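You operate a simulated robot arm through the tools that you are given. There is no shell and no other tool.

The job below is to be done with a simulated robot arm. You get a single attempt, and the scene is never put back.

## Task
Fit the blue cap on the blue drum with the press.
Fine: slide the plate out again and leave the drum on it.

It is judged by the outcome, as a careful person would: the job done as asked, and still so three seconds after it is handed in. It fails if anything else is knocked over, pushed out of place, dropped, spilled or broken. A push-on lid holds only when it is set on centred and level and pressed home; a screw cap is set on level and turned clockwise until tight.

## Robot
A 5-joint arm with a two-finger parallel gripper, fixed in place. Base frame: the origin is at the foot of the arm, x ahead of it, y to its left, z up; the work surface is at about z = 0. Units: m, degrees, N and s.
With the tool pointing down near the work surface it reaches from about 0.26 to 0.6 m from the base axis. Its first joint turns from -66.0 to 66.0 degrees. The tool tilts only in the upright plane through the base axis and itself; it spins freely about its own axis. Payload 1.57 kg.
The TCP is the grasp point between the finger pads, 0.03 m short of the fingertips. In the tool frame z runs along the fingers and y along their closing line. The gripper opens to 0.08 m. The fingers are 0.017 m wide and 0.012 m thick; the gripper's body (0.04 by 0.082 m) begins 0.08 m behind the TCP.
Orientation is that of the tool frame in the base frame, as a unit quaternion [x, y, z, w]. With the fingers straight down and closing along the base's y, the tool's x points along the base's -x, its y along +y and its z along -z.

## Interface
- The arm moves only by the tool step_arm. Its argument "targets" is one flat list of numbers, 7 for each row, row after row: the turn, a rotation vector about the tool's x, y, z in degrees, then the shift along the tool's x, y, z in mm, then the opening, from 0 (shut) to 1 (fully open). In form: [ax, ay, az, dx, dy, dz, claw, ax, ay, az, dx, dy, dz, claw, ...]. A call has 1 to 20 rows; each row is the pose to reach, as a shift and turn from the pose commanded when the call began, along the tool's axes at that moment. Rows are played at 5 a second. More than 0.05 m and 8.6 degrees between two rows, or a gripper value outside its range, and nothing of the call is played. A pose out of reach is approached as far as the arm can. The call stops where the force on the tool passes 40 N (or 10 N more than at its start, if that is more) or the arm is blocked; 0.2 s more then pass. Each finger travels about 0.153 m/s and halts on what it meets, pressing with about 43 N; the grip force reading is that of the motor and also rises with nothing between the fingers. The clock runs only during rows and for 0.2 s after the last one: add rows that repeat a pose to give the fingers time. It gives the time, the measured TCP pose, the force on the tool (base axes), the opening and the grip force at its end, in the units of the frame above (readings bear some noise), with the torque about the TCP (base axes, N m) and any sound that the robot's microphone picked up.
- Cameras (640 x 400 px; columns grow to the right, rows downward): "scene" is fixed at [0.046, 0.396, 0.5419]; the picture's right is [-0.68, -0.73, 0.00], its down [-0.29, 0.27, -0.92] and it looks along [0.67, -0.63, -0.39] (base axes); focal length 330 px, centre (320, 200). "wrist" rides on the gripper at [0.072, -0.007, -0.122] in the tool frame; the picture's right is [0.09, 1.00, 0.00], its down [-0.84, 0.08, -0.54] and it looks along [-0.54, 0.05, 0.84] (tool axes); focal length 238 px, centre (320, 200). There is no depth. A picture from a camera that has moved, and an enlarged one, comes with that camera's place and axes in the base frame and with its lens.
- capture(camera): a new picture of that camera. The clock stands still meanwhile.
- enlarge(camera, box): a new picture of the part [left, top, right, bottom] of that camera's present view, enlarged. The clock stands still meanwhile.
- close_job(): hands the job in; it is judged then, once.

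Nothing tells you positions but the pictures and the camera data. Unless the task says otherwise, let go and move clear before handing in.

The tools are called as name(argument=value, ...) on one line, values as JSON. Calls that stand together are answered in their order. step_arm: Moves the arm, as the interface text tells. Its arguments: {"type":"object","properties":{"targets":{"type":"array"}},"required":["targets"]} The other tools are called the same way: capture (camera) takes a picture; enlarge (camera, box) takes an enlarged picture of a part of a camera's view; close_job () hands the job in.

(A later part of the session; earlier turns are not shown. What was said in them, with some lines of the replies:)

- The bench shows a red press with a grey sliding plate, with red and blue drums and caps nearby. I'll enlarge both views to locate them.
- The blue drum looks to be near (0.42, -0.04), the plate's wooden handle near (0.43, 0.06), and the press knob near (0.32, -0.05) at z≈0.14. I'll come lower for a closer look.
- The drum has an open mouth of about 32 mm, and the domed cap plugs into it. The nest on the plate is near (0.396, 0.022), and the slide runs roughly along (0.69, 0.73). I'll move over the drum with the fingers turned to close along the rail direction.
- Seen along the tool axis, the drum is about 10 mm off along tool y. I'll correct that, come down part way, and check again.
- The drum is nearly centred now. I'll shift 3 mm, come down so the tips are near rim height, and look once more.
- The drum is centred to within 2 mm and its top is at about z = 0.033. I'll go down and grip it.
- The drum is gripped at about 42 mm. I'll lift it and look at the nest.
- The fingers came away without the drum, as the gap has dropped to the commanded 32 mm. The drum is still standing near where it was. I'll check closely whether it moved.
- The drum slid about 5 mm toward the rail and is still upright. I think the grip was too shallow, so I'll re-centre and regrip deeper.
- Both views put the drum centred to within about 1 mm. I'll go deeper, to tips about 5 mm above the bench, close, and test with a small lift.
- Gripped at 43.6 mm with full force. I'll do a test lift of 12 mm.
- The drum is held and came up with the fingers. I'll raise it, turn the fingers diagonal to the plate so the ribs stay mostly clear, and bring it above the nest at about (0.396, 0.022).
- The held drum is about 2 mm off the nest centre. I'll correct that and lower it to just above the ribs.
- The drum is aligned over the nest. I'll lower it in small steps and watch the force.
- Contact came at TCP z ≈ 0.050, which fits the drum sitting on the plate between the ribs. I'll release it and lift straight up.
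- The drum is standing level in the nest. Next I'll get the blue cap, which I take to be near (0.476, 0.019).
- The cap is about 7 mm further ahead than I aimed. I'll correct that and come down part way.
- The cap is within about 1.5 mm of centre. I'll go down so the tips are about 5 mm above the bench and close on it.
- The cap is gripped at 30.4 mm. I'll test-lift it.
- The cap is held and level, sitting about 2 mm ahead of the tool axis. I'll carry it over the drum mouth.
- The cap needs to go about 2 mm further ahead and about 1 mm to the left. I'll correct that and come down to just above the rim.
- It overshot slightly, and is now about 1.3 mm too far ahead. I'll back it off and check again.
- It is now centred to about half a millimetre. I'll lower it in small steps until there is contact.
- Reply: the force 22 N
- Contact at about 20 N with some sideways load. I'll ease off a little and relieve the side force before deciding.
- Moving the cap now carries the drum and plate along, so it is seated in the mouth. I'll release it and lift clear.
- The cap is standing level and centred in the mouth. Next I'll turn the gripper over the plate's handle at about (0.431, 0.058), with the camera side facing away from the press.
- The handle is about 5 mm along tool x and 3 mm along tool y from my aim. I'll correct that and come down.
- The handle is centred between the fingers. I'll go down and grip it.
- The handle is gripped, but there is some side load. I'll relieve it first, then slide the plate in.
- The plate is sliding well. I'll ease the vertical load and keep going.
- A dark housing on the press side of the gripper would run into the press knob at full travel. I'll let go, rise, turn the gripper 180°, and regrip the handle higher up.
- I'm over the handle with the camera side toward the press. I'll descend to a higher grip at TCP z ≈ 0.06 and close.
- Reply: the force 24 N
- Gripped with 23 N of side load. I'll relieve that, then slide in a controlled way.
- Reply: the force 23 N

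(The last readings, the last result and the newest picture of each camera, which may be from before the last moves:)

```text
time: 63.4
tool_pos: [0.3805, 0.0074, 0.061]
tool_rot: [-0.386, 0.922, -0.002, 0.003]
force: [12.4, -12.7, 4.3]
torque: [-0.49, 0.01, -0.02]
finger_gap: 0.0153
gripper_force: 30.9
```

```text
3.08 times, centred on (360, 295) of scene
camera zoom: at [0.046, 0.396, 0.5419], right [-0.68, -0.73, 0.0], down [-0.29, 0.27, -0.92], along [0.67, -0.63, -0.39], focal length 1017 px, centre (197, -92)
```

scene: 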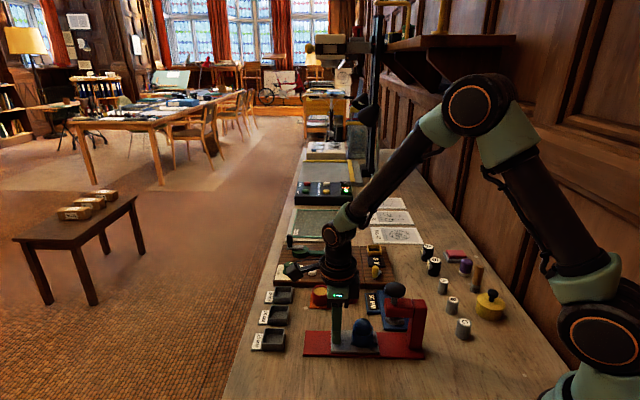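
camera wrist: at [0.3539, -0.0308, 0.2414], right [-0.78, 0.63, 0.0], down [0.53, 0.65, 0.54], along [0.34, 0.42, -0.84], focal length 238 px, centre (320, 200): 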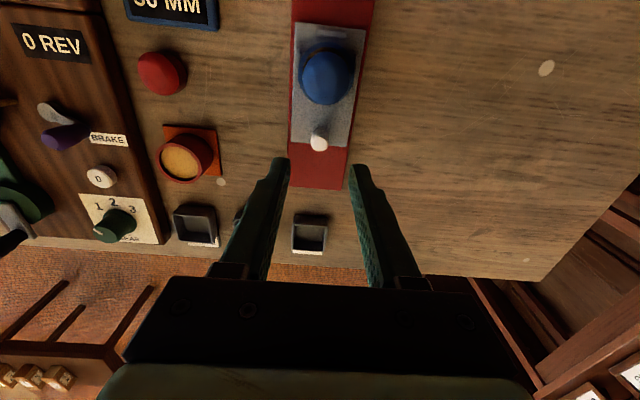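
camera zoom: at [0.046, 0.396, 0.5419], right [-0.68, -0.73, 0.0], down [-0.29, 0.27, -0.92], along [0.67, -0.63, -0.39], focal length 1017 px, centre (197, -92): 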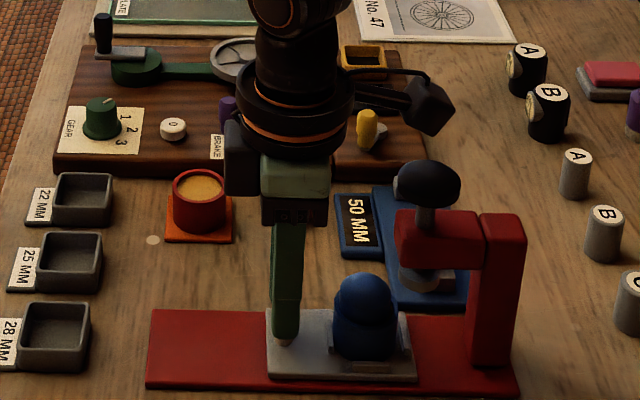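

step_arm(targets=[0, 0, 0, 4, -0.5, 0, 0.05, 0, 0, 0, 9, -1, 0, 0.05, 0, 0, 0, 14, -1, 0, 0.05, 0, 0, 0, 19, -1, 0, 0.05, 0, 0, 0, 19, -1, 0, 0.05])

enlarge(camera="scene", box=[280, 230, 440, 360])

capture(camera="wrist")

```text
time: 64.6
tool_pos: [0.3693, -0.0056, 0.061]
tool_rot: [-0.386, 0.922, -0.002, 0.001]
force: [11.2, -11.6, 1.5]
torque: [-0.07, -0.38, 0.01]
finger_gap: 0.0156
gripper_force: 31.4
```

```text
3.08 times, centred on (360, 295) of scene
camera zoom: at [0.046, 0.396, 0.5419], right [-0.68, -0.73, 0.0], down [-0.29, 0.27, -0.92], along [0.67, -0.63, -0.39], focal length 1017 px, centre (197, -92)
```

zoom: 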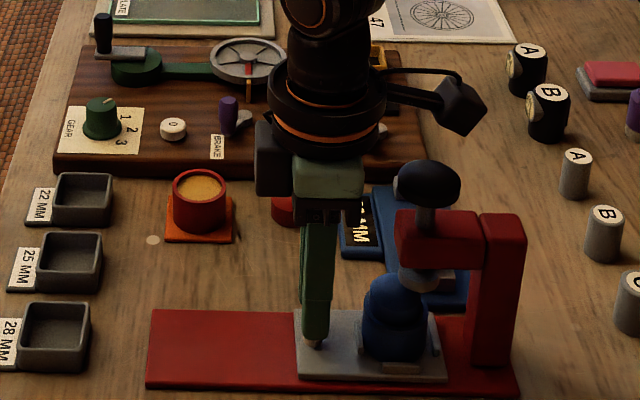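

```text
taken
camera wrist: at [0.3225, -0.0619, 0.1835], right [-0.77, 0.63, 0.0], down [0.53, 0.65, 0.54], along [0.34, 0.42, -0.84], focal length 238 px, centre (320, 200)
```

wrist: 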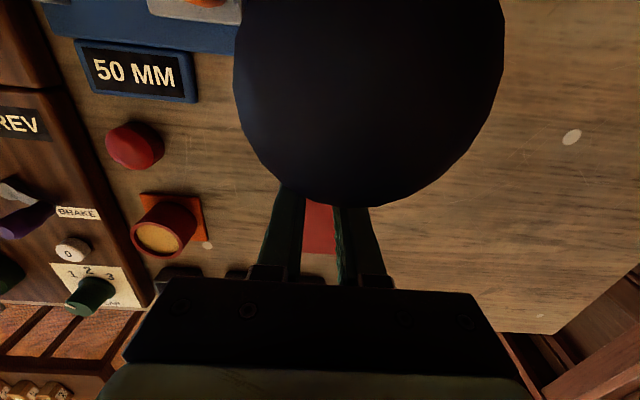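

step_arm(targets=[0, 0, 0, 3, -0.5, 0, 0.05, 0, 0, 0, 7, -1, 0, 0.05, 0, 0, 0, 11, -1, 0, 0.05, 0, 0, 0, 11, -1, 0, 0.05])

enlarge(camera="scene", box=[320, 250, 440, 370])

```text
time: 65.6
tool_pos: [0.361, -0.0147, 0.0591]
tool_rot: [-0.389, 0.921, 0.0, -0.001]
force: [-0.1, 28.8, 10.7]
torque: [0.74, -0.15, -0.06]
finger_gap: 0.0158
gripper_force: 31.3
```

```text
3.33 times, centred on (380, 310) of scene
camera zoom: at [0.046, 0.396, 0.5419], right [-0.68, -0.73, 0.0], down [-0.29, 0.27, -0.92], along [0.67, -0.63, -0.39], focal length 1102 px, centre (120, -167)
```

zoom: 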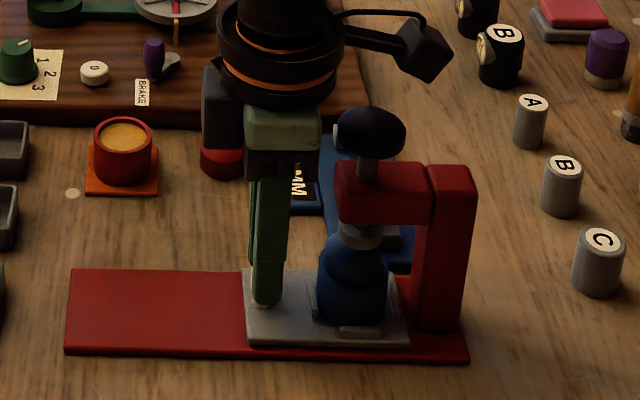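

enlarge(camera="scene", box=[360, 290, 420, 350])

step_arm(targets=[0, 0, 0, 0, 0.8, 0, 0.05, 0, 0, 0, 0, 1.4, 0, 0.05, 0, 0, 0, 0, 1.4, 0, 0.05])

enlarge(camera="scene", box=[360, 290, 420, 350])

```text
6.67 times, centred on (390, 320) of scene
camera zoom: at [0.046, 0.396, 0.5419], right [-0.68, -0.73, 0.0], down [-0.29, 0.27, -0.92], along [0.67, -0.63, -0.39], focal length 2204 px, centre (-147, -600)
```

zoom: 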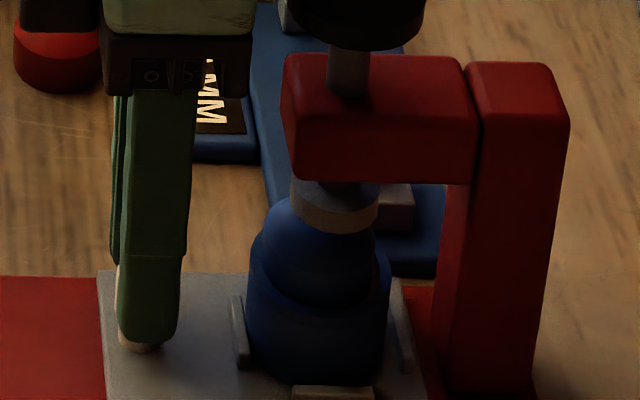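

```text
time: 66.4
tool_pos: [0.3604, -0.0145, 0.0596]
tool_rot: [-0.386, 0.922, -0.002, 0.001]
force: [11.7, 6.4, -17.5]
torque: [0.22, -0.12, 0.03]
finger_gap: 0.0154
gripper_force: 30.9
```

```text
6.67 times, centred on (390, 320) of scene
camera zoom: at [0.0461, 0.3959, 0.5419], right [-0.68, -0.73, 0.0], down [-0.29, 0.27, -0.92], along [0.67, -0.63, -0.39], focal length 2204 px, centre (-147, -600)
```

zoom: 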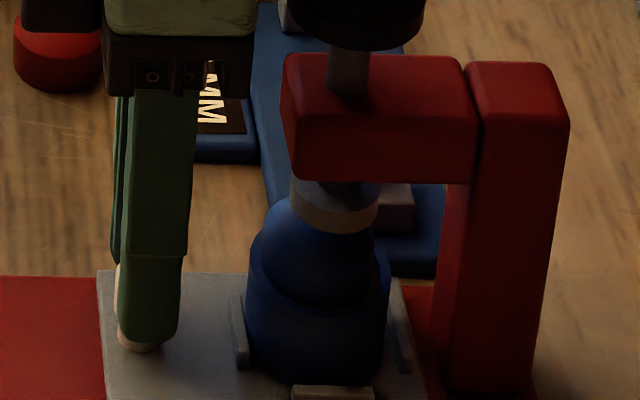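

enlarge(camera="scene", box=[374, 312, 406, 340])

```text
14.29 times, centred on (390, 326) of scene
camera zoom: at [0.0461, 0.3959, 0.5419], right [-0.68, -0.73, 0.0], down [-0.29, 0.27, -0.92], along [0.67, -0.63, -0.39], focal length 4722 px, centre (-680, -1600)
```

zoom: 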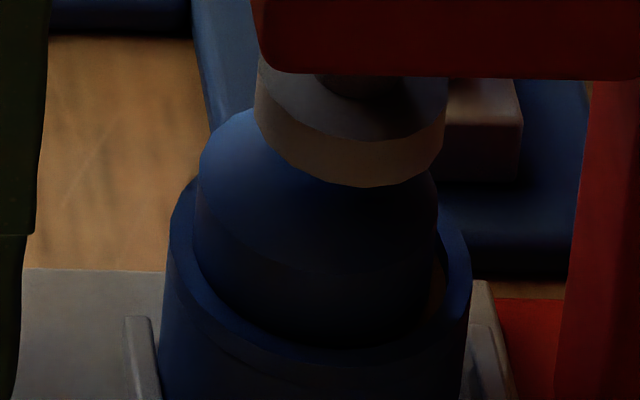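

The plate looks to be at its stop, or within 1–2 mm of it. I'll push gently a little more to confirm.

step_arm(targets=[0, 0, 0, 0.7, 0, 0.5, 0.05, 0, 0, 0, 1.4, 0, 1, 0.05, 0, 0, 0, 1.4, 0, 1, 0.05])

enlarge(camera="scene", box=[360, 290, 420, 350])

enlarge(camera="scene", box=[374, 312, 406, 340])

```text
time: 67.2
tool_pos: [0.3601, -0.0158, 0.0605]
tool_rot: [-0.388, 0.922, 0.0, 0.001]
force: [12.8, 13.1, -11.0]
torque: [0.38, -0.19, -0.02]
finger_gap: 0.0156
gripper_force: 30.9
```

```text
6.67 times, centred on (390, 320) of scene
camera zoom: at [0.0461, 0.396, 0.5419], right [-0.68, -0.73, 0.0], down [-0.29, 0.27, -0.92], along [0.67, -0.63, -0.39], focal length 2204 px, centre (-147, -600)
```

zoom: 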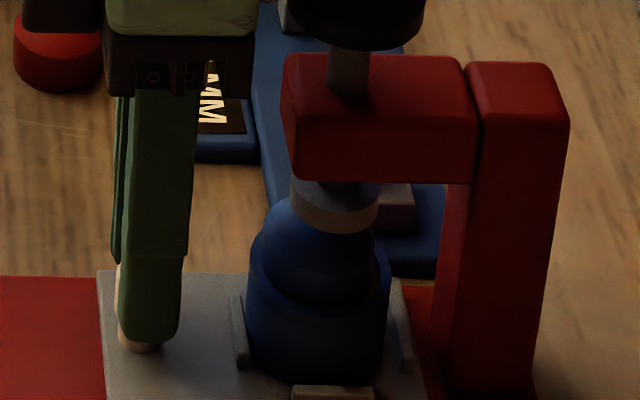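

```text
14.29 times, centred on (390, 326) of scene
camera zoom: at [0.0461, 0.396, 0.5419], right [-0.68, -0.73, 0.0], down [-0.29, 0.27, -0.92], along [0.67, -0.63, -0.39], focal length 4722 px, centre (-680, -1600)
```

zoom: 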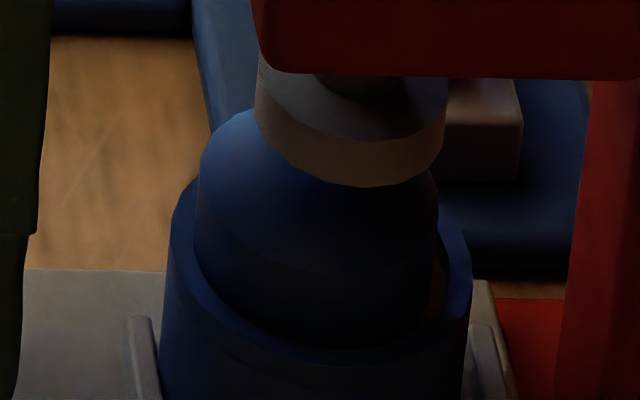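

The plate is at its stop, with the drum under the ram to within about 1.5 mm. I'll release the handle, rise, and move over the knob.

step_arm(targets=[0, 0, 0, -1, 0, 0, 0.1, 0, 0, 0, -1, 0, 0, 0.3, 0, 0, 0, -1, 0, 0, 0.5, 0, 0, 0, -1, 0, 0, 0.5, 0, 0, 0, -1, 0, -15, 0.5, 0, 0, 0, -1, 0, -45, 0.5, 0, 0, 0, -1, 0, -85, 0.5, 0, 0, 0, -1, 0, -130, 0.4, 0, 0, 0, -1, 0, -170, 0.2, 0, 0, 0, -1, 0, -170, 0.0, 0, 0, 0, -1, 0, -170, 0.0])

capture(camera="wrist")

enlarge(camera="scene", box=[300, 250, 440, 370])

enlarge(camera="scene", box=[374, 312, 406, 340])

```text
time: 69.6
tool_pos: [0.3578, -0.013, 0.2309]
tool_rot: [-0.387, 0.922, 0.0, 0.0]
force: [0.2, 0.5, 0.1]
torque: [-0.02, 0.03, 0.0]
finger_gap: 0.0
gripper_force: 21.0
```

```text
taken
camera wrist: at [0.3122, -0.0685, 0.3531], right [-0.78, 0.63, 0.0], down [0.53, 0.65, 0.54], along [0.34, 0.42, -0.84], focal length 238 px, centre (320, 200)
```

wrist: 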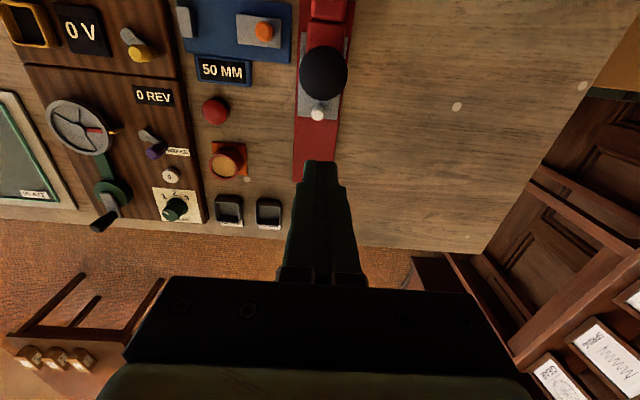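

```text
3.33 times, centred on (370, 310) of scene
camera zoom: at [0.046, 0.396, 0.5419], right [-0.68, -0.73, 0.0], down [-0.29, 0.27, -0.92], along [0.67, -0.63, -0.39], focal length 1102 px, centre (153, -167)
```

zoom: 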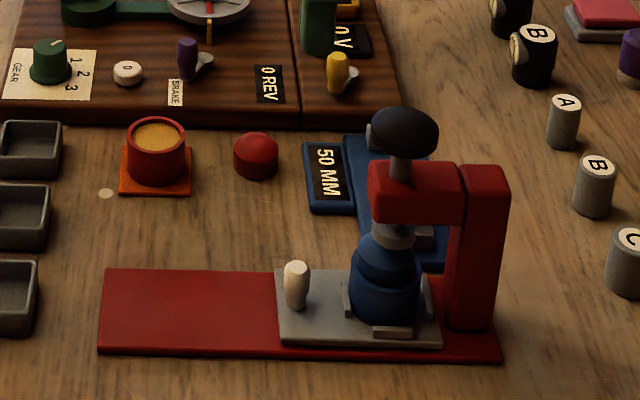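

```text
14.29 times, centred on (390, 326) of scene
camera zoom: at [0.046, 0.396, 0.5419], right [-0.68, -0.73, 0.0], down [-0.29, 0.27, -0.92], along [0.67, -0.63, -0.39], focal length 4722 px, centre (-680, -1600)
```

zoom: 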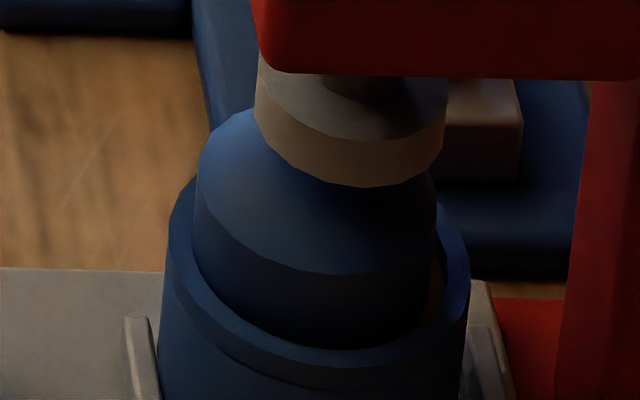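

The cap sits level in the mouth under the ram, and the knob is at about (0.3215, -0.053). I'll move the closed fingers over it.

step_arm(targets=[0, 0, 0, 14, -0.7, 0, 0.0, 0, 0, 0, 28, -1.4, 0, 0.0, 0, 0, 0, 42, -2.1, 0, 0.0, 0, 0, 0, 54.5, -2.8, 0, 0.0, 0, 0, 0, 54.5, -2.8, 0, 0.0, 0, 0, 0, 54.5, -2.8, 25, 0.0, 0, 0, 0, 54.5, -2.8, 25, 0.0])

capture(camera="wrist")

enlarge(camera="scene", box=[340, 230, 460, 350])

```text
time: 71.2
tool_pos: [0.3218, -0.0541, 0.2045]
tool_rot: [-0.387, 0.922, 0.0, 0.0]
force: [-0.4, 0.2, 0.2]
torque: [-0.02, 0.0, -0.04]
finger_gap: 0.0
gripper_force: 21.4
```

```text
taken
camera wrist: at [0.2768, -0.1101, 0.3276], right [-0.78, 0.63, 0.0], down [0.53, 0.65, 0.54], along [0.34, 0.42, -0.84], focal length 238 px, centre (320, 200)
```

wrist: 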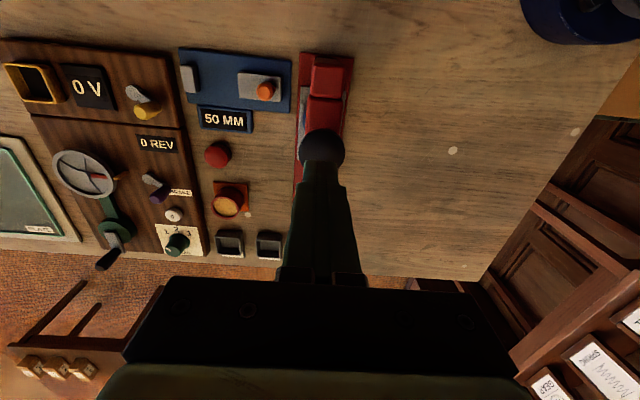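

```text
3.33 times, centred on (400, 290) of scene
camera zoom: at [0.046, 0.396, 0.5419], right [-0.68, -0.73, 0.0], down [-0.29, 0.27, -0.92], along [0.67, -0.63, -0.39], focal length 1102 px, centre (53, -100)
```

zoom: 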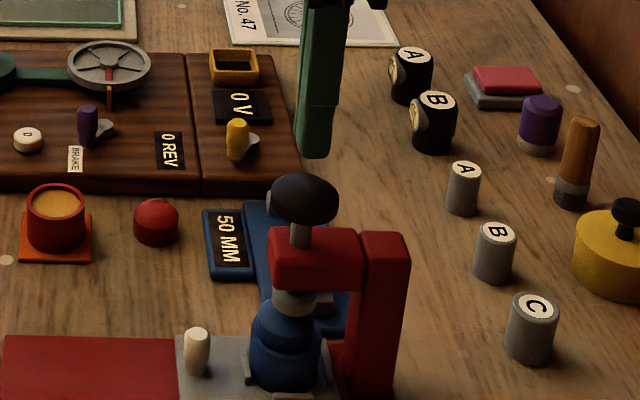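

The fingers are above the knob. I'll descend to touch it and press in controlled steps.

step_arm(targets=[0, 0, 0, 0, 0, 6, 0.0, 0, 0, 0, 0, 0, 12, 0.0, 0, 0, 0, 0, 0, 16, 0.0, 0, 0, 0, 0, 0, 19, 0.0, 0, 0, 0, 0, 0, 22, 0.0, 0, 0, 0, 0, 0, 22, 0.0])

enlarge(camera="scene", box=[360, 270, 430, 350])

```text
time: 72.6
tool_pos: [0.3235, -0.0549, 0.1821]
tool_rot: [-0.387, 0.922, -0.001, 0.0]
force: [0.2, 0.1, 0.0]
torque: [0.0, 0.01, 0.03]
finger_gap: 0.0
gripper_force: 21.3
```

```text
5.00 times, centred on (395, 310) of scene
camera zoom: at [0.046, 0.396, 0.5419], right [-0.68, -0.73, 0.0], down [-0.29, 0.27, -0.92], along [0.67, -0.63, -0.39], focal length 1653 px, centre (-55, -350)
```

zoom: 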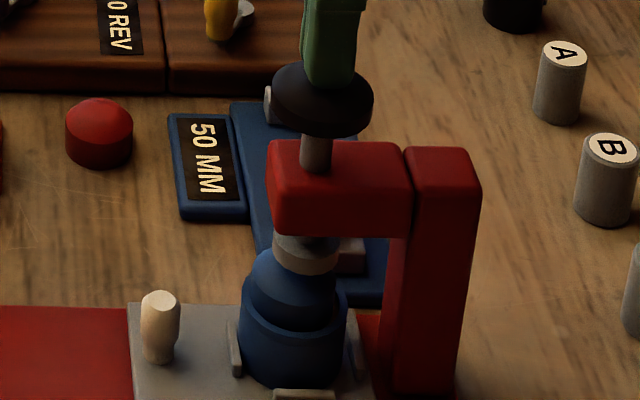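

step_arm(targets=[0, 0, 0, -1, 0, 2, 0.0, 0, 0, 0, -1, 0, 4, 0.0, 0, 0, 0, -1, 0, 6, 0.0, 0, 0, 0, -1, 0, 8, 0.0, 0, 0, 0, -1, 0, 8, 0.0])

enlarge(camera="scene", box=[360, 270, 430, 350])

```text
time: 73.8
tool_pos: [0.3245, -0.0521, 0.1742]
tool_rot: [-0.387, 0.922, 0.0, 0.0]
force: [-0.4, -0.4, 1.5]
torque: [-0.04, 0.01, 0.0]
finger_gap: 0.0
gripper_force: 21.3
```

```text
5.00 times, centred on (395, 310) of scene
camera zoom: at [0.046, 0.396, 0.5419], right [-0.68, -0.73, 0.0], down [-0.29, 0.27, -0.92], along [0.67, -0.63, -0.39], focal length 1653 px, centre (-55, -350)
```

zoom: 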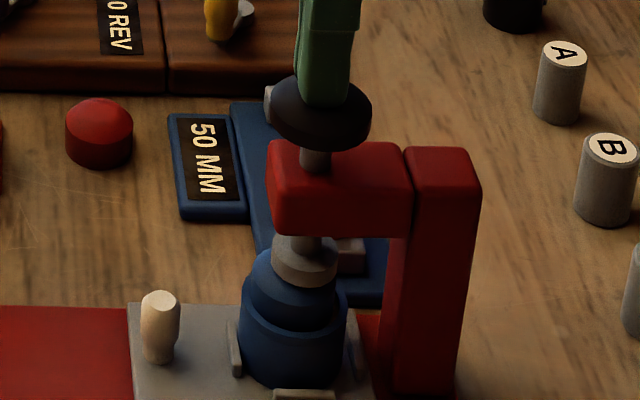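

The ram is moving down freely. I'll keep pressing.

step_arm(targets=[0, 0, 0, 0, 0, 1.5, 0.0, 0, 0, 0, 0, 0, 3, 0.0, 0, 0, 0, 0, 0, 4.5, 0.0, 0, 0, 0, 0, 0, 6, 0.0, 0, 0, 0, 0, 0, 6, 0.0])

enlarge(camera="scene", box=[360, 270, 430, 350])

```text
time: 74.5
tool_pos: [0.3244, -0.0541, 0.1727]
tool_rot: [-0.388, 0.922, 0.002, 0.0]
force: [-3.8, 2.0, 11.1]
torque: [0.04, 0.1, 0.0]
finger_gap: 0.0001
gripper_force: 20.9
heard: snap
stopped in row 3: the force on the tool passed its limit at 46 N (the readings are from after the stop); the commanded pose is now the measured one
```

```text
5.00 times, centred on (395, 310) of scene
camera zoom: at [0.046, 0.396, 0.5419], right [-0.68, -0.73, 0.0], down [-0.29, 0.27, -0.92], along [0.67, -0.63, -0.39], focal length 1653 px, centre (-55, -350)
```

zoom: 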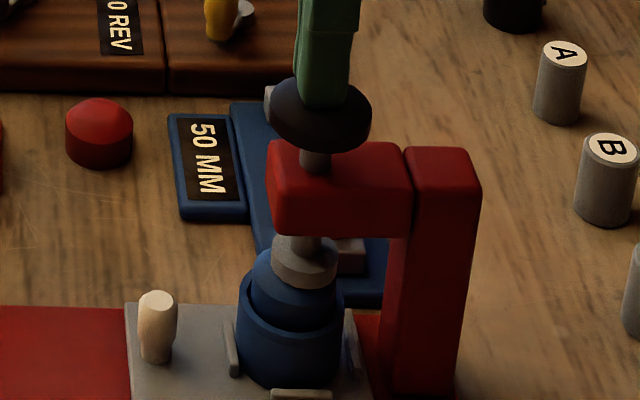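

I heard a snap at about 46 N. I'll back off and see whether the cap went home.

step_arm(targets=[0, 0, 0, 0, 0, -5, 0.0, 0, 0, 0, 0, 0, -15, 0.0, 0, 0, 0, 0, 0, -30, 0.0, 0, 0, 0, 0, 0, -30, 0.0])

enlarge(camera="scene", box=[360, 270, 430, 350])

enlarge(camera="scene", box=[374, 312, 406, 340])

```text
time: 75.5
tool_pos: [0.3236, -0.0531, 0.2041]
tool_rot: [-0.387, 0.922, 0.0, 0.0]
force: [-0.5, -0.2, 0.5]
torque: [0.02, 0.02, -0.04]
finger_gap: 0.0
gripper_force: 22.0
```

```text
5.00 times, centred on (395, 310) of scene
camera zoom: at [0.046, 0.396, 0.5419], right [-0.68, -0.73, 0.0], down [-0.29, 0.27, -0.92], along [0.67, -0.63, -0.39], focal length 1653 px, centre (-55, -350)
```

zoom: 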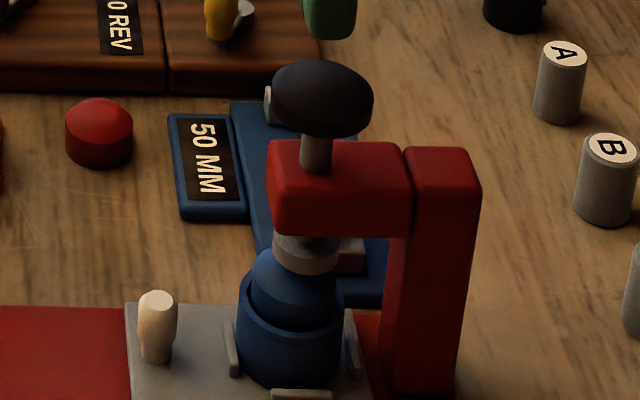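

```text
14.29 times, centred on (390, 326) of scene
camera zoom: at [0.046, 0.396, 0.5419], right [-0.68, -0.73, 0.0], down [-0.29, 0.27, -0.92], along [0.67, -0.63, -0.39], focal length 4722 px, centre (-680, -1600)
```

zoom: 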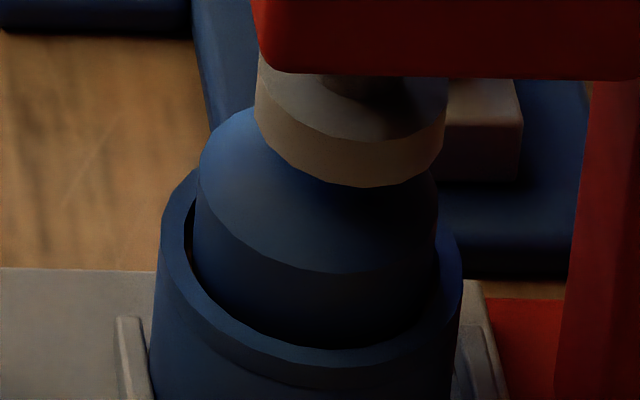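

The drum shifted to line up with the cap, and the cap now looks concentric. I'll press once more to confirm it is fully home.

step_arm(targets=[0, 0, 0, 0, 0, 10, 0.0, 0, 0, 0, 0, 0, 20, 0.0, 0, 0, 0, 0, 0, 26, 0.0, 0, 0, 0, 0, 0, 29, 0.0, 0, 0, 0, 0, 0, 31, 0.0, 0, 0, 0, 0, 0, 32, 0.0, 0, 0, 0, 0, 0, 33, 0.0, 0, 0, 0, 0, 0, 34, 0.0, 0, 0, 0, 0, 0, 35, 0.0, 0, 0, 0, 0, 0, 36, 0.0, 0, 0, 0, 0, 0, 37, 0.0])

enlarge(camera="scene", box=[360, 270, 430, 350])

enlarge(camera="scene", box=[374, 312, 406, 340])

```text
time: 77.0
tool_pos: [0.3241, -0.0537, 0.1724]
tool_rot: [-0.387, 0.922, -0.001, -0.001]
force: [-3.4, 1.2, 12.0]
torque: [0.04, 0.12, -0.02]
finger_gap: 0.0001
gripper_force: 21.3
stopped in row 7: the force on the tool passed its limit at 43 N (the readings are from after the stop); the commanded pose is now the measured one
```

```text
5.00 times, centred on (395, 310) of scene
camera zoom: at [0.046, 0.396, 0.5419], right [-0.68, -0.73, 0.0], down [-0.29, 0.27, -0.92], along [0.67, -0.63, -0.39], focal length 1653 px, centre (-55, -350)
```

zoom: 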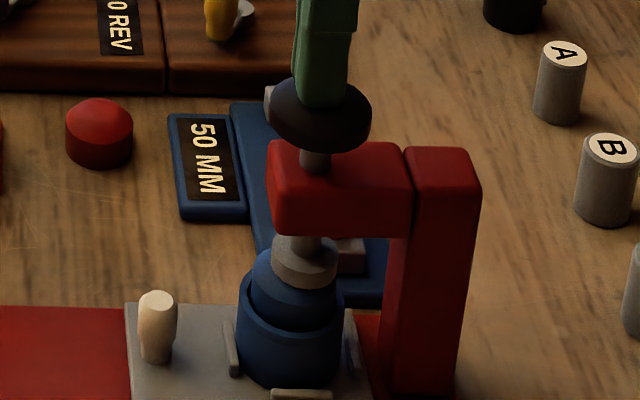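

```text
14.29 times, centred on (390, 326) of scene
camera zoom: at [0.046, 0.396, 0.5419], right [-0.68, -0.73, 0.0], down [-0.29, 0.27, -0.92], along [0.67, -0.63, -0.39], focal length 4722 px, centre (-680, -1600)
```

zoom: 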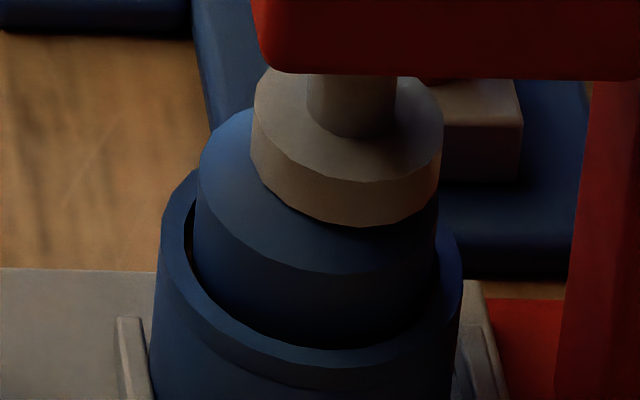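

It stopped at the same depth with no further sound, so the cap is home. I'll rise and go back to the handle to pull the plate out.

step_arm(targets=[0, 0, 0, 0, 0, -10, 0.0, 0, 0, 0, 0, 0, -30, 0.0, 0, 0, 0, 0, 0, -58, 0.1, 0, 0, 0, -14, 0, -58, 0.3, 0, 0, 0, -28, 0, -58, 0.5, 0, 0, 0, -42, 0, -58, 0.5, 0, 0, 0, -53.5, 0.8, -58, 0.5, 0, 0, 0, -53.5, 0.8, -58, 0.5, 0, 0, 0, -53.5, 0.8, -58, 0.5])

enlarge(camera="wrist", box=[260, 40, 380, 180])

enlarge(camera="scene", box=[374, 312, 406, 340])

```text
time: 79.0
tool_pos: [0.3608, -0.0119, 0.2305]
tool_rot: [-0.388, 0.922, 0.0, 0.0]
force: [-0.8, -0.5, -0.7]
torque: [0.02, 0.02, 0.0]
finger_gap: 0.0402
gripper_force: 0.2
```

```text
2.86 times, centred on (320, 110) of wrist
camera zoom: at [0.316, -0.0688, 0.3528], right [-0.78, 0.63, 0.0], down [0.53, 0.65, 0.54], along [0.34, 0.42, -0.84], focal length 681 px, centre (320, 457)
```

zoom: 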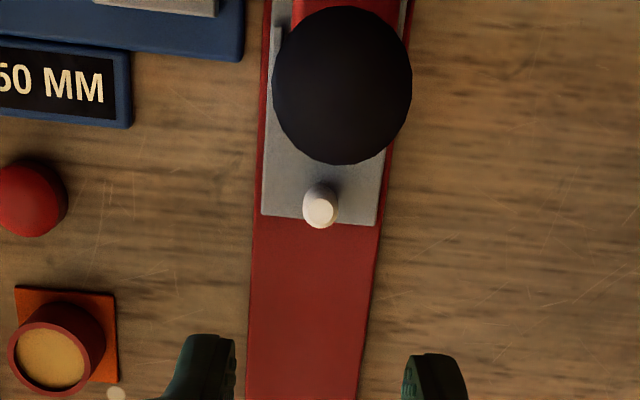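

```text
14.29 times, centred on (390, 326) of scene
camera zoom: at [0.046, 0.396, 0.5419], right [-0.68, -0.73, 0.0], down [-0.29, 0.27, -0.92], along [0.67, -0.63, -0.39], focal length 4722 px, centre (-680, -1600)
```

zoom: 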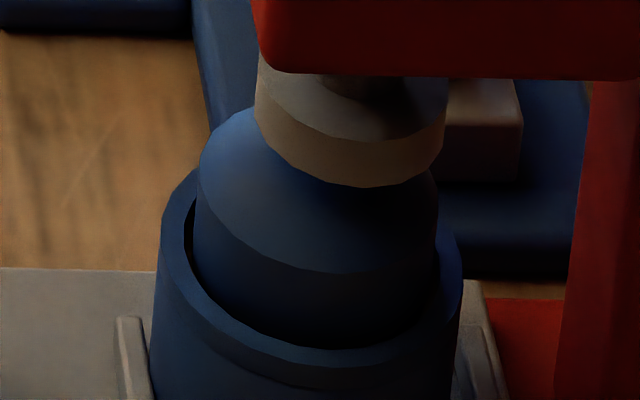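

The handle is about 2 mm toward the press from the tool axis. I'll correct that and descend, checking part way.

step_arm(targets=[0, 0, 0, 2, 0, 0, 0.5, 0, 0, 0, 2, 0, 35, 0.5, 0, 0, 0, 2, 0, 70, 0.5, 0, 0, 0, 2, 0, 105, 0.5, 0, 0, 0, 2, 0, 130, 0.5, 0, 0, 0, 2, 0, 130, 0.5, 0, 0, 0, 2, 0, 130, 0.5])

enlarge(camera="wrist", box=[240, 80, 400, 240])

enlarge(camera="scene", box=[320, 250, 440, 370])

```text
time: 80.5
tool_pos: [0.3617, -0.0161, 0.1019]
tool_rot: [-0.387, 0.922, 0.0, 0.0]
force: [-0.1, 0.7, -0.6]
torque: [0.02, 0.02, -0.01]
finger_gap: 0.0399
gripper_force: 0.0
```

```text
2.50 times, centred on (320, 160) of wrist
camera zoom: at [0.3153, -0.072, 0.2248], right [-0.78, 0.63, 0.0], down [0.53, 0.65, 0.54], along [0.34, 0.42, -0.84], focal length 596 px, centre (320, 300)
```

zoom: 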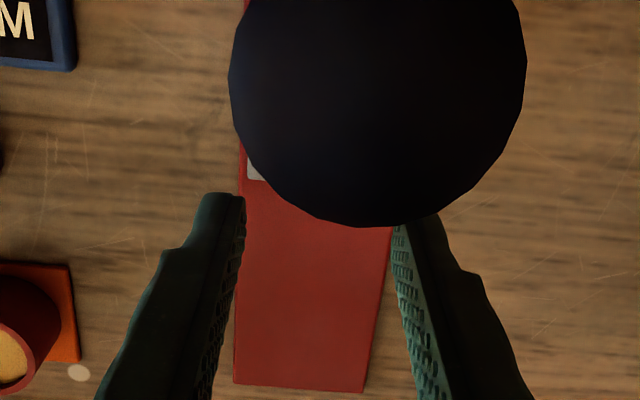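

```text
3.33 times, centred on (380, 310) of scene
camera zoom: at [0.046, 0.396, 0.5419], right [-0.68, -0.73, 0.0], down [-0.29, 0.27, -0.92], along [0.67, -0.63, -0.39], focal length 1102 px, centre (120, -167)
```

zoom: 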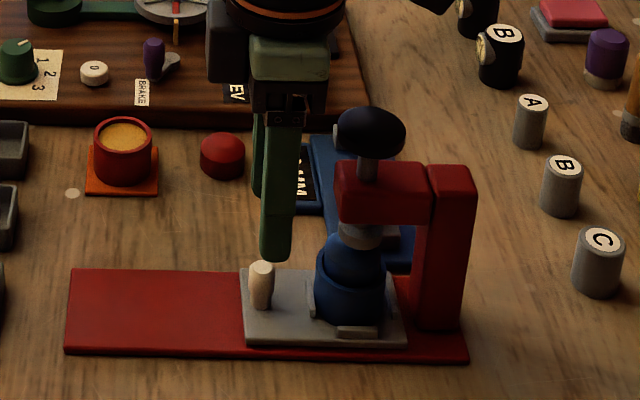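

I'm about 2 mm too far toward the press. I'll correct that, descend to the grip height, and close on the handle.

step_arm(targets=[0, 0, 0, -2, 0, 0, 0.5, 0, 0, 0, -2, 0, 14, 0.5, 0, 0, 0, -2, 0, 28, 0.5, 0, 0, 0, -2, 0, 42, 0.5, 0, 0, 0, -2, 0, 42, 0.5, 0, 0, 0, -2, 0, 42, 0.35, 0, 0, 0, -2, 0, 42, 0.25, 0, 0, 0, -2, 0, 42, 0.15, 0, 0, 0, -2, 0, 42, 0.05, 0, 0, 0, -2, 0, 42, 0.05])

enlarge(camera="scene", box=[320, 250, 440, 370])

```text
time: 82.8
tool_pos: [0.361, -0.0137, 0.0592]
tool_rot: [-0.388, 0.922, 0.001, -0.001]
force: [-9.9, 9.4, 4.5]
torque: [0.17, 0.17, 0.01]
finger_gap: 0.0153
gripper_force: 31.5
```

```text
3.33 times, centred on (380, 310) of scene
camera zoom: at [0.046, 0.396, 0.5419], right [-0.68, -0.73, 0.0], down [-0.29, 0.27, -0.92], along [0.67, -0.63, -0.39], focal length 1102 px, centre (120, -167)
```

zoom: 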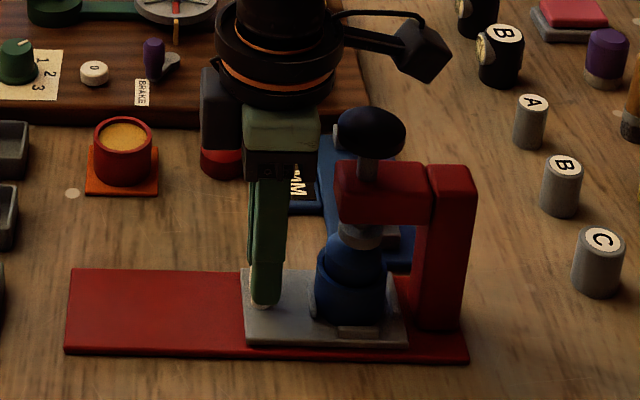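

The handle is gripped. I'll relieve the side load and pull the plate out in stages.

step_arm(targets=[0, 0, 0, 0, 0.8, 0, 0.05, 0, 0, 0, -3, 0.8, 0, 0.05, 0, 0, 0, -8, 0.8, 0, 0.05, 0, 0, 0, -14, 0.8, 0, 0.05, 0, 0, 0, -20, 0.8, 0, 0.05, 0, 0, 0, -20, 0.8, 0, 0.05])

enlarge(camera="scene", box=[320, 250, 440, 370])

```text
time: 84.2
tool_pos: [0.3751, 0.0002, 0.0578]
tool_rot: [-0.387, 0.922, 0.0, 0.001]
force: [-8.4, 8.4, 21.8]
torque: [0.4, 0.37, -0.03]
finger_gap: 0.0154
gripper_force: 31.4
```

```text
3.33 times, centred on (380, 310) of scene
camera zoom: at [0.046, 0.396, 0.5419], right [-0.68, -0.73, 0.0], down [-0.29, 0.27, -0.92], along [0.67, -0.63, -0.39], focal length 1102 px, centre (120, -167)
```

zoom: 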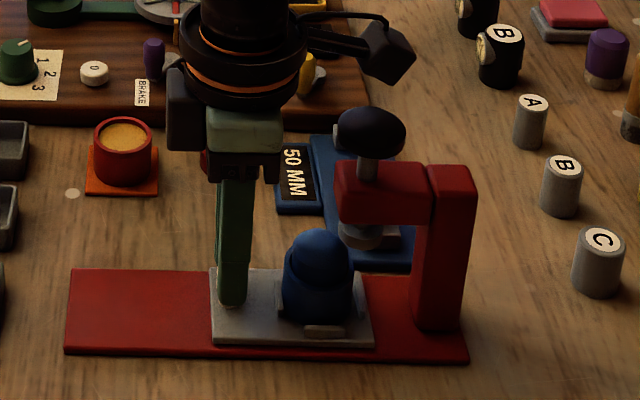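

step_arm(targets=[0, 0, 0, -4, 0.4, -0.5, 0.05, 0, 0, 0, -10, 0.7, -1, 0.05, 0, 0, 0, -17, 0.7, -1, 0.05, 0, 0, 0, -24, 0.7, -1, 0.05, 0, 0, 0, -31, 0.7, -1, 0.05, 0, 0, 0, -38, 0.7, -1, 0.05, 0, 0, 0, -38, 0.7, -1, 0.05])

enlarge(camera="scene", box=[300, 250, 440, 370])

```text
time: 85.8
tool_pos: [0.4021, 0.0262, 0.059]
tool_rot: [-0.387, 0.922, 0.0, 0.003]
force: [16.0, -16.9, -4.8]
torque: [-0.86, 0.13, -0.01]
finger_gap: 0.0153
gripper_force: 31.0
```

```text
3.33 times, centred on (370, 310) of scene
camera zoom: at [0.0461, 0.396, 0.5419], right [-0.68, -0.73, 0.0], down [-0.29, 0.27, -0.92], along [0.67, -0.63, -0.39], focal length 1102 px, centre (153, -167)
```

zoom: 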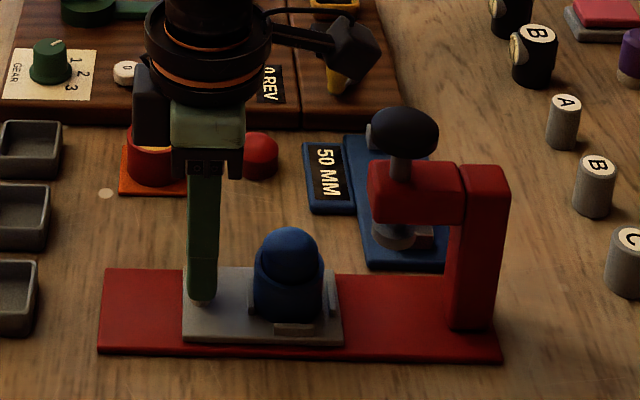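

step_arm(targets=[0, 0, 0, -2, -0.7, 0, 0.05, 0, 0, 0, -7, -1.3, 0, 0.05, 0, 0, 0, -14, -1.3, 0, 0.05, 0, 0, 0, -21, -1.3, 0, 0.05, 0, 0, 0, -28, -1.3, 0, 0.05, 0, 0, 0, -28, -1.3, 0, 0.05])

enlarge(camera="scene", box=[280, 250, 440, 370])

```text
time: 87.2
tool_pos: [0.4221, 0.0469, 0.0599]
tool_rot: [-0.387, 0.922, -0.001, 0.001]
force: [5.4, -7.8, 19.4]
torque: [-0.47, 0.25, -0.03]
finger_gap: 0.0155
gripper_force: 31.2
```

```text
3.33 times, centred on (360, 310) of scene
camera zoom: at [0.0459, 0.396, 0.5419], right [-0.68, -0.73, 0.0], down [-0.29, 0.27, -0.92], along [0.67, -0.63, -0.39], focal length 1102 px, centre (187, -167)
```

zoom: 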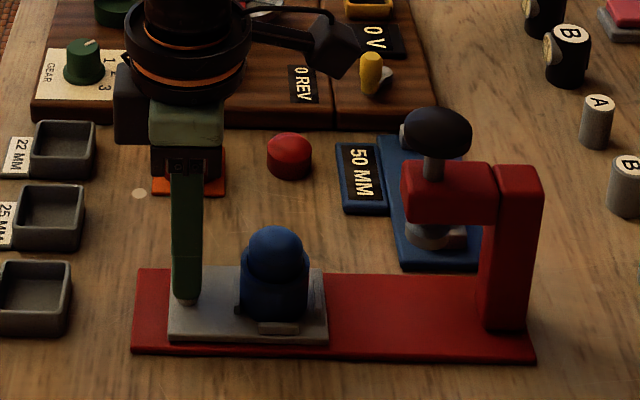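

step_arm(targets=[0, 0, 0, -4, -0.2, -0.5, 0.05, 0, 0, 0, -9, -0.4, -0.8, 0.05, 0, 0, 0, -14, -0.4, -0.8, 0.05, 0, 0, 0, -17, -0.4, -0.8, 0.05, 0, 0, 0, -17, -0.4, -0.8, 0.05])

enlarge(camera="scene", box=[280, 250, 440, 370])

```text
time: 88.3
tool_pos: [0.4338, 0.0583, 0.06]
tool_rot: [-0.389, 0.921, 0.001, -0.001]
force: [-7.9, 7.2, 20.7]
torque: [0.01, 0.25, 0.02]
finger_gap: 0.0155
gripper_force: 31.0
```

```text
3.33 times, centred on (360, 310) of scene
camera zoom: at [0.0459, 0.396, 0.5419], right [-0.68, -0.73, 0.0], down [-0.29, 0.27, -0.92], along [0.67, -0.63, -0.39], focal length 1102 px, centre (187, -167)
```

zoom: 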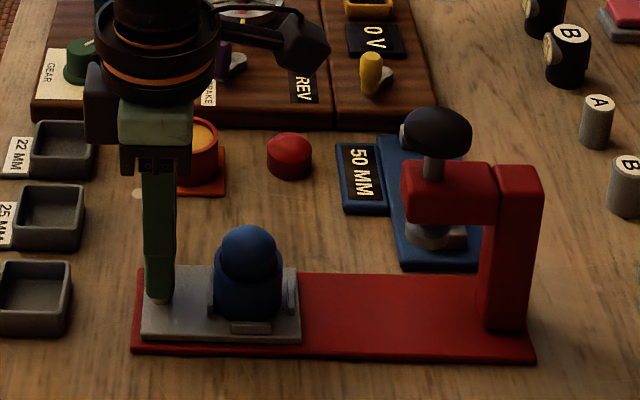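

It's within about 2 mm of its original place. I'll ease it out the last bit.

step_arm(targets=[0, 0, 0, -1.2, 0.4, -0.5, 0.05, 0, 0, 0, -2.4, 0.6, -1, 0.05, 0, 0, 0, -2.4, 0.6, -1, 0.05])

enlarge(camera="scene", box=[280, 270, 380, 370])

```text
time: 89.2
tool_pos: [0.4349, 0.0611, 0.0597]
tool_rot: [-0.387, 0.922, 0.0, -0.001]
force: [-1.4, -4.0, -4.9]
torque: [0.05, -0.36, 0.02]
finger_gap: 0.0154
gripper_force: 31.2
```

```text
4.00 times, centred on (330, 320) of scene
camera zoom: at [0.0461, 0.396, 0.5419], right [-0.68, -0.73, 0.0], down [-0.29, 0.27, -0.92], along [0.67, -0.63, -0.39], focal length 1322 px, centre (280, -280)
```

zoom: 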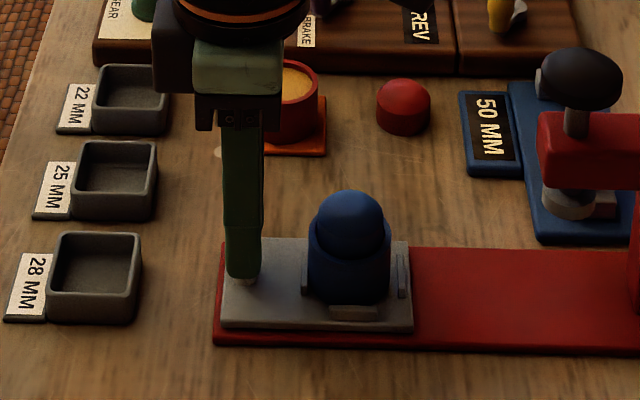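

The plate is back where it started, with the capped drum on it. I'll let go and rise clear.

step_arm(targets=[0, 0, 0, 0, 0, 0, 0.1, 0, 0, 0, 0, 0, 0, 0.3, 0, 0, 0, 0, 0, 0, 0.5, 0, 0, 0, 0, 0, 0, 0.5, 0, 0, 0, 0, 0, -12, 0.5, 0, 0, 0, 0, 0, -40, 0.5, 0, 0, 0, 0, 0, -85, 0.5, 0, 0, 0, 0, 0, -130, 0.5, 0, 0, 0, 0, 0, -170, 0.5, 0, 0, 0, 0, 0, -170, 0.5])

enlarge(camera="scene", box=[310, 290, 360, 350])

enlarge(camera="scene", box=[240, 220, 460, 370])

enlarge(camera="wrist", box=[240, 20, 400, 180])

```text
time: 91.3
tool_pos: [0.4314, 0.0598, 0.2322]
tool_rot: [-0.387, 0.922, 0.0, 0.0]
force: [-0.3, -0.6, 0.0]
torque: [0.01, 0.0, -0.03]
finger_gap: 0.04
gripper_force: 0.1
```

```text
6.67 times, centred on (335, 320) of scene
camera zoom: at [0.046, 0.396, 0.5419], right [-0.68, -0.73, 0.0], down [-0.29, 0.27, -0.92], along [0.67, -0.63, -0.39], focal length 2204 px, centre (220, -600)
```

zoom: 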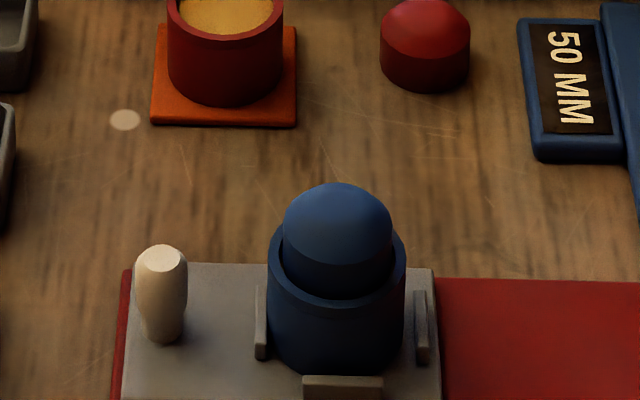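

```text
2.67 times, centred on (350, 295) of scene
camera zoom: at [0.046, 0.396, 0.5419], right [-0.68, -0.73, 0.0], down [-0.29, 0.27, -0.92], along [0.67, -0.63, -0.39], focal length 881 px, centre (240, -53)
```

zoom: 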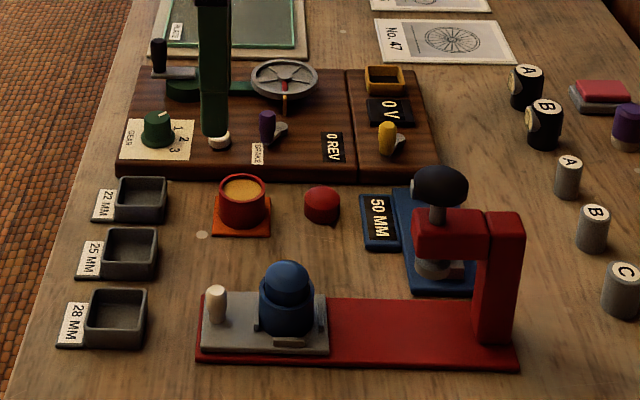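

```text
2.50 times, centred on (320, 100) of wrist
camera zoom: at [0.3862, 0.005, 0.3546], right [-0.78, 0.63, 0.0], down [0.53, 0.65, 0.54], along [0.34, 0.42, -0.84], focal length 596 px, centre (320, 450)
```

zoom: 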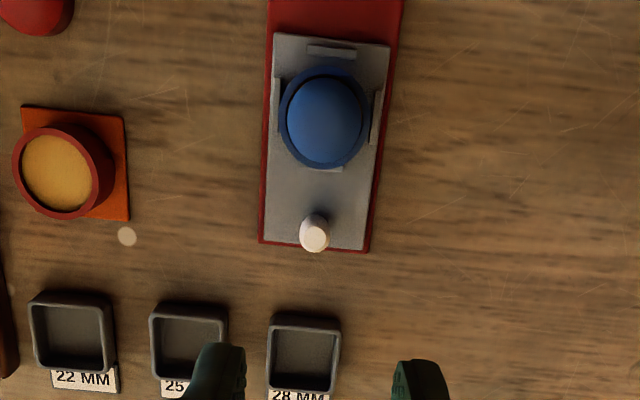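

The cap snapped home and sits concentric and level on the blue drum. The plate is out with the drum on it, nothing else has moved, and the arm is clear, so I'm handing in.

close_job()

```text
The job is handed in.
```

The blue cap is fitted on the blue drum. The plate is slid back out to where it started, with the drum standing on it. I handed the job in with the arm clear.

- **Fit:** I heard a snap at about 46 N on the first press. A second press at about 43 N stopped at the same height with no further sound, so I take the cap to be home. In the last pictures it sits centred and level.
- **Visible depth:** I saw no change in how deep the cap sits in the drum mouth before and after pressing. The snap and the repeat stop are the evidence that it seated.
- **A slip along the way:** my first grip on the drum was too shallow. It slid about 5 mm on the bench but stayed upright, and I regripped it lower.
- **Rest of the bench:** nothing else looked moved or knocked over in the final pictures.
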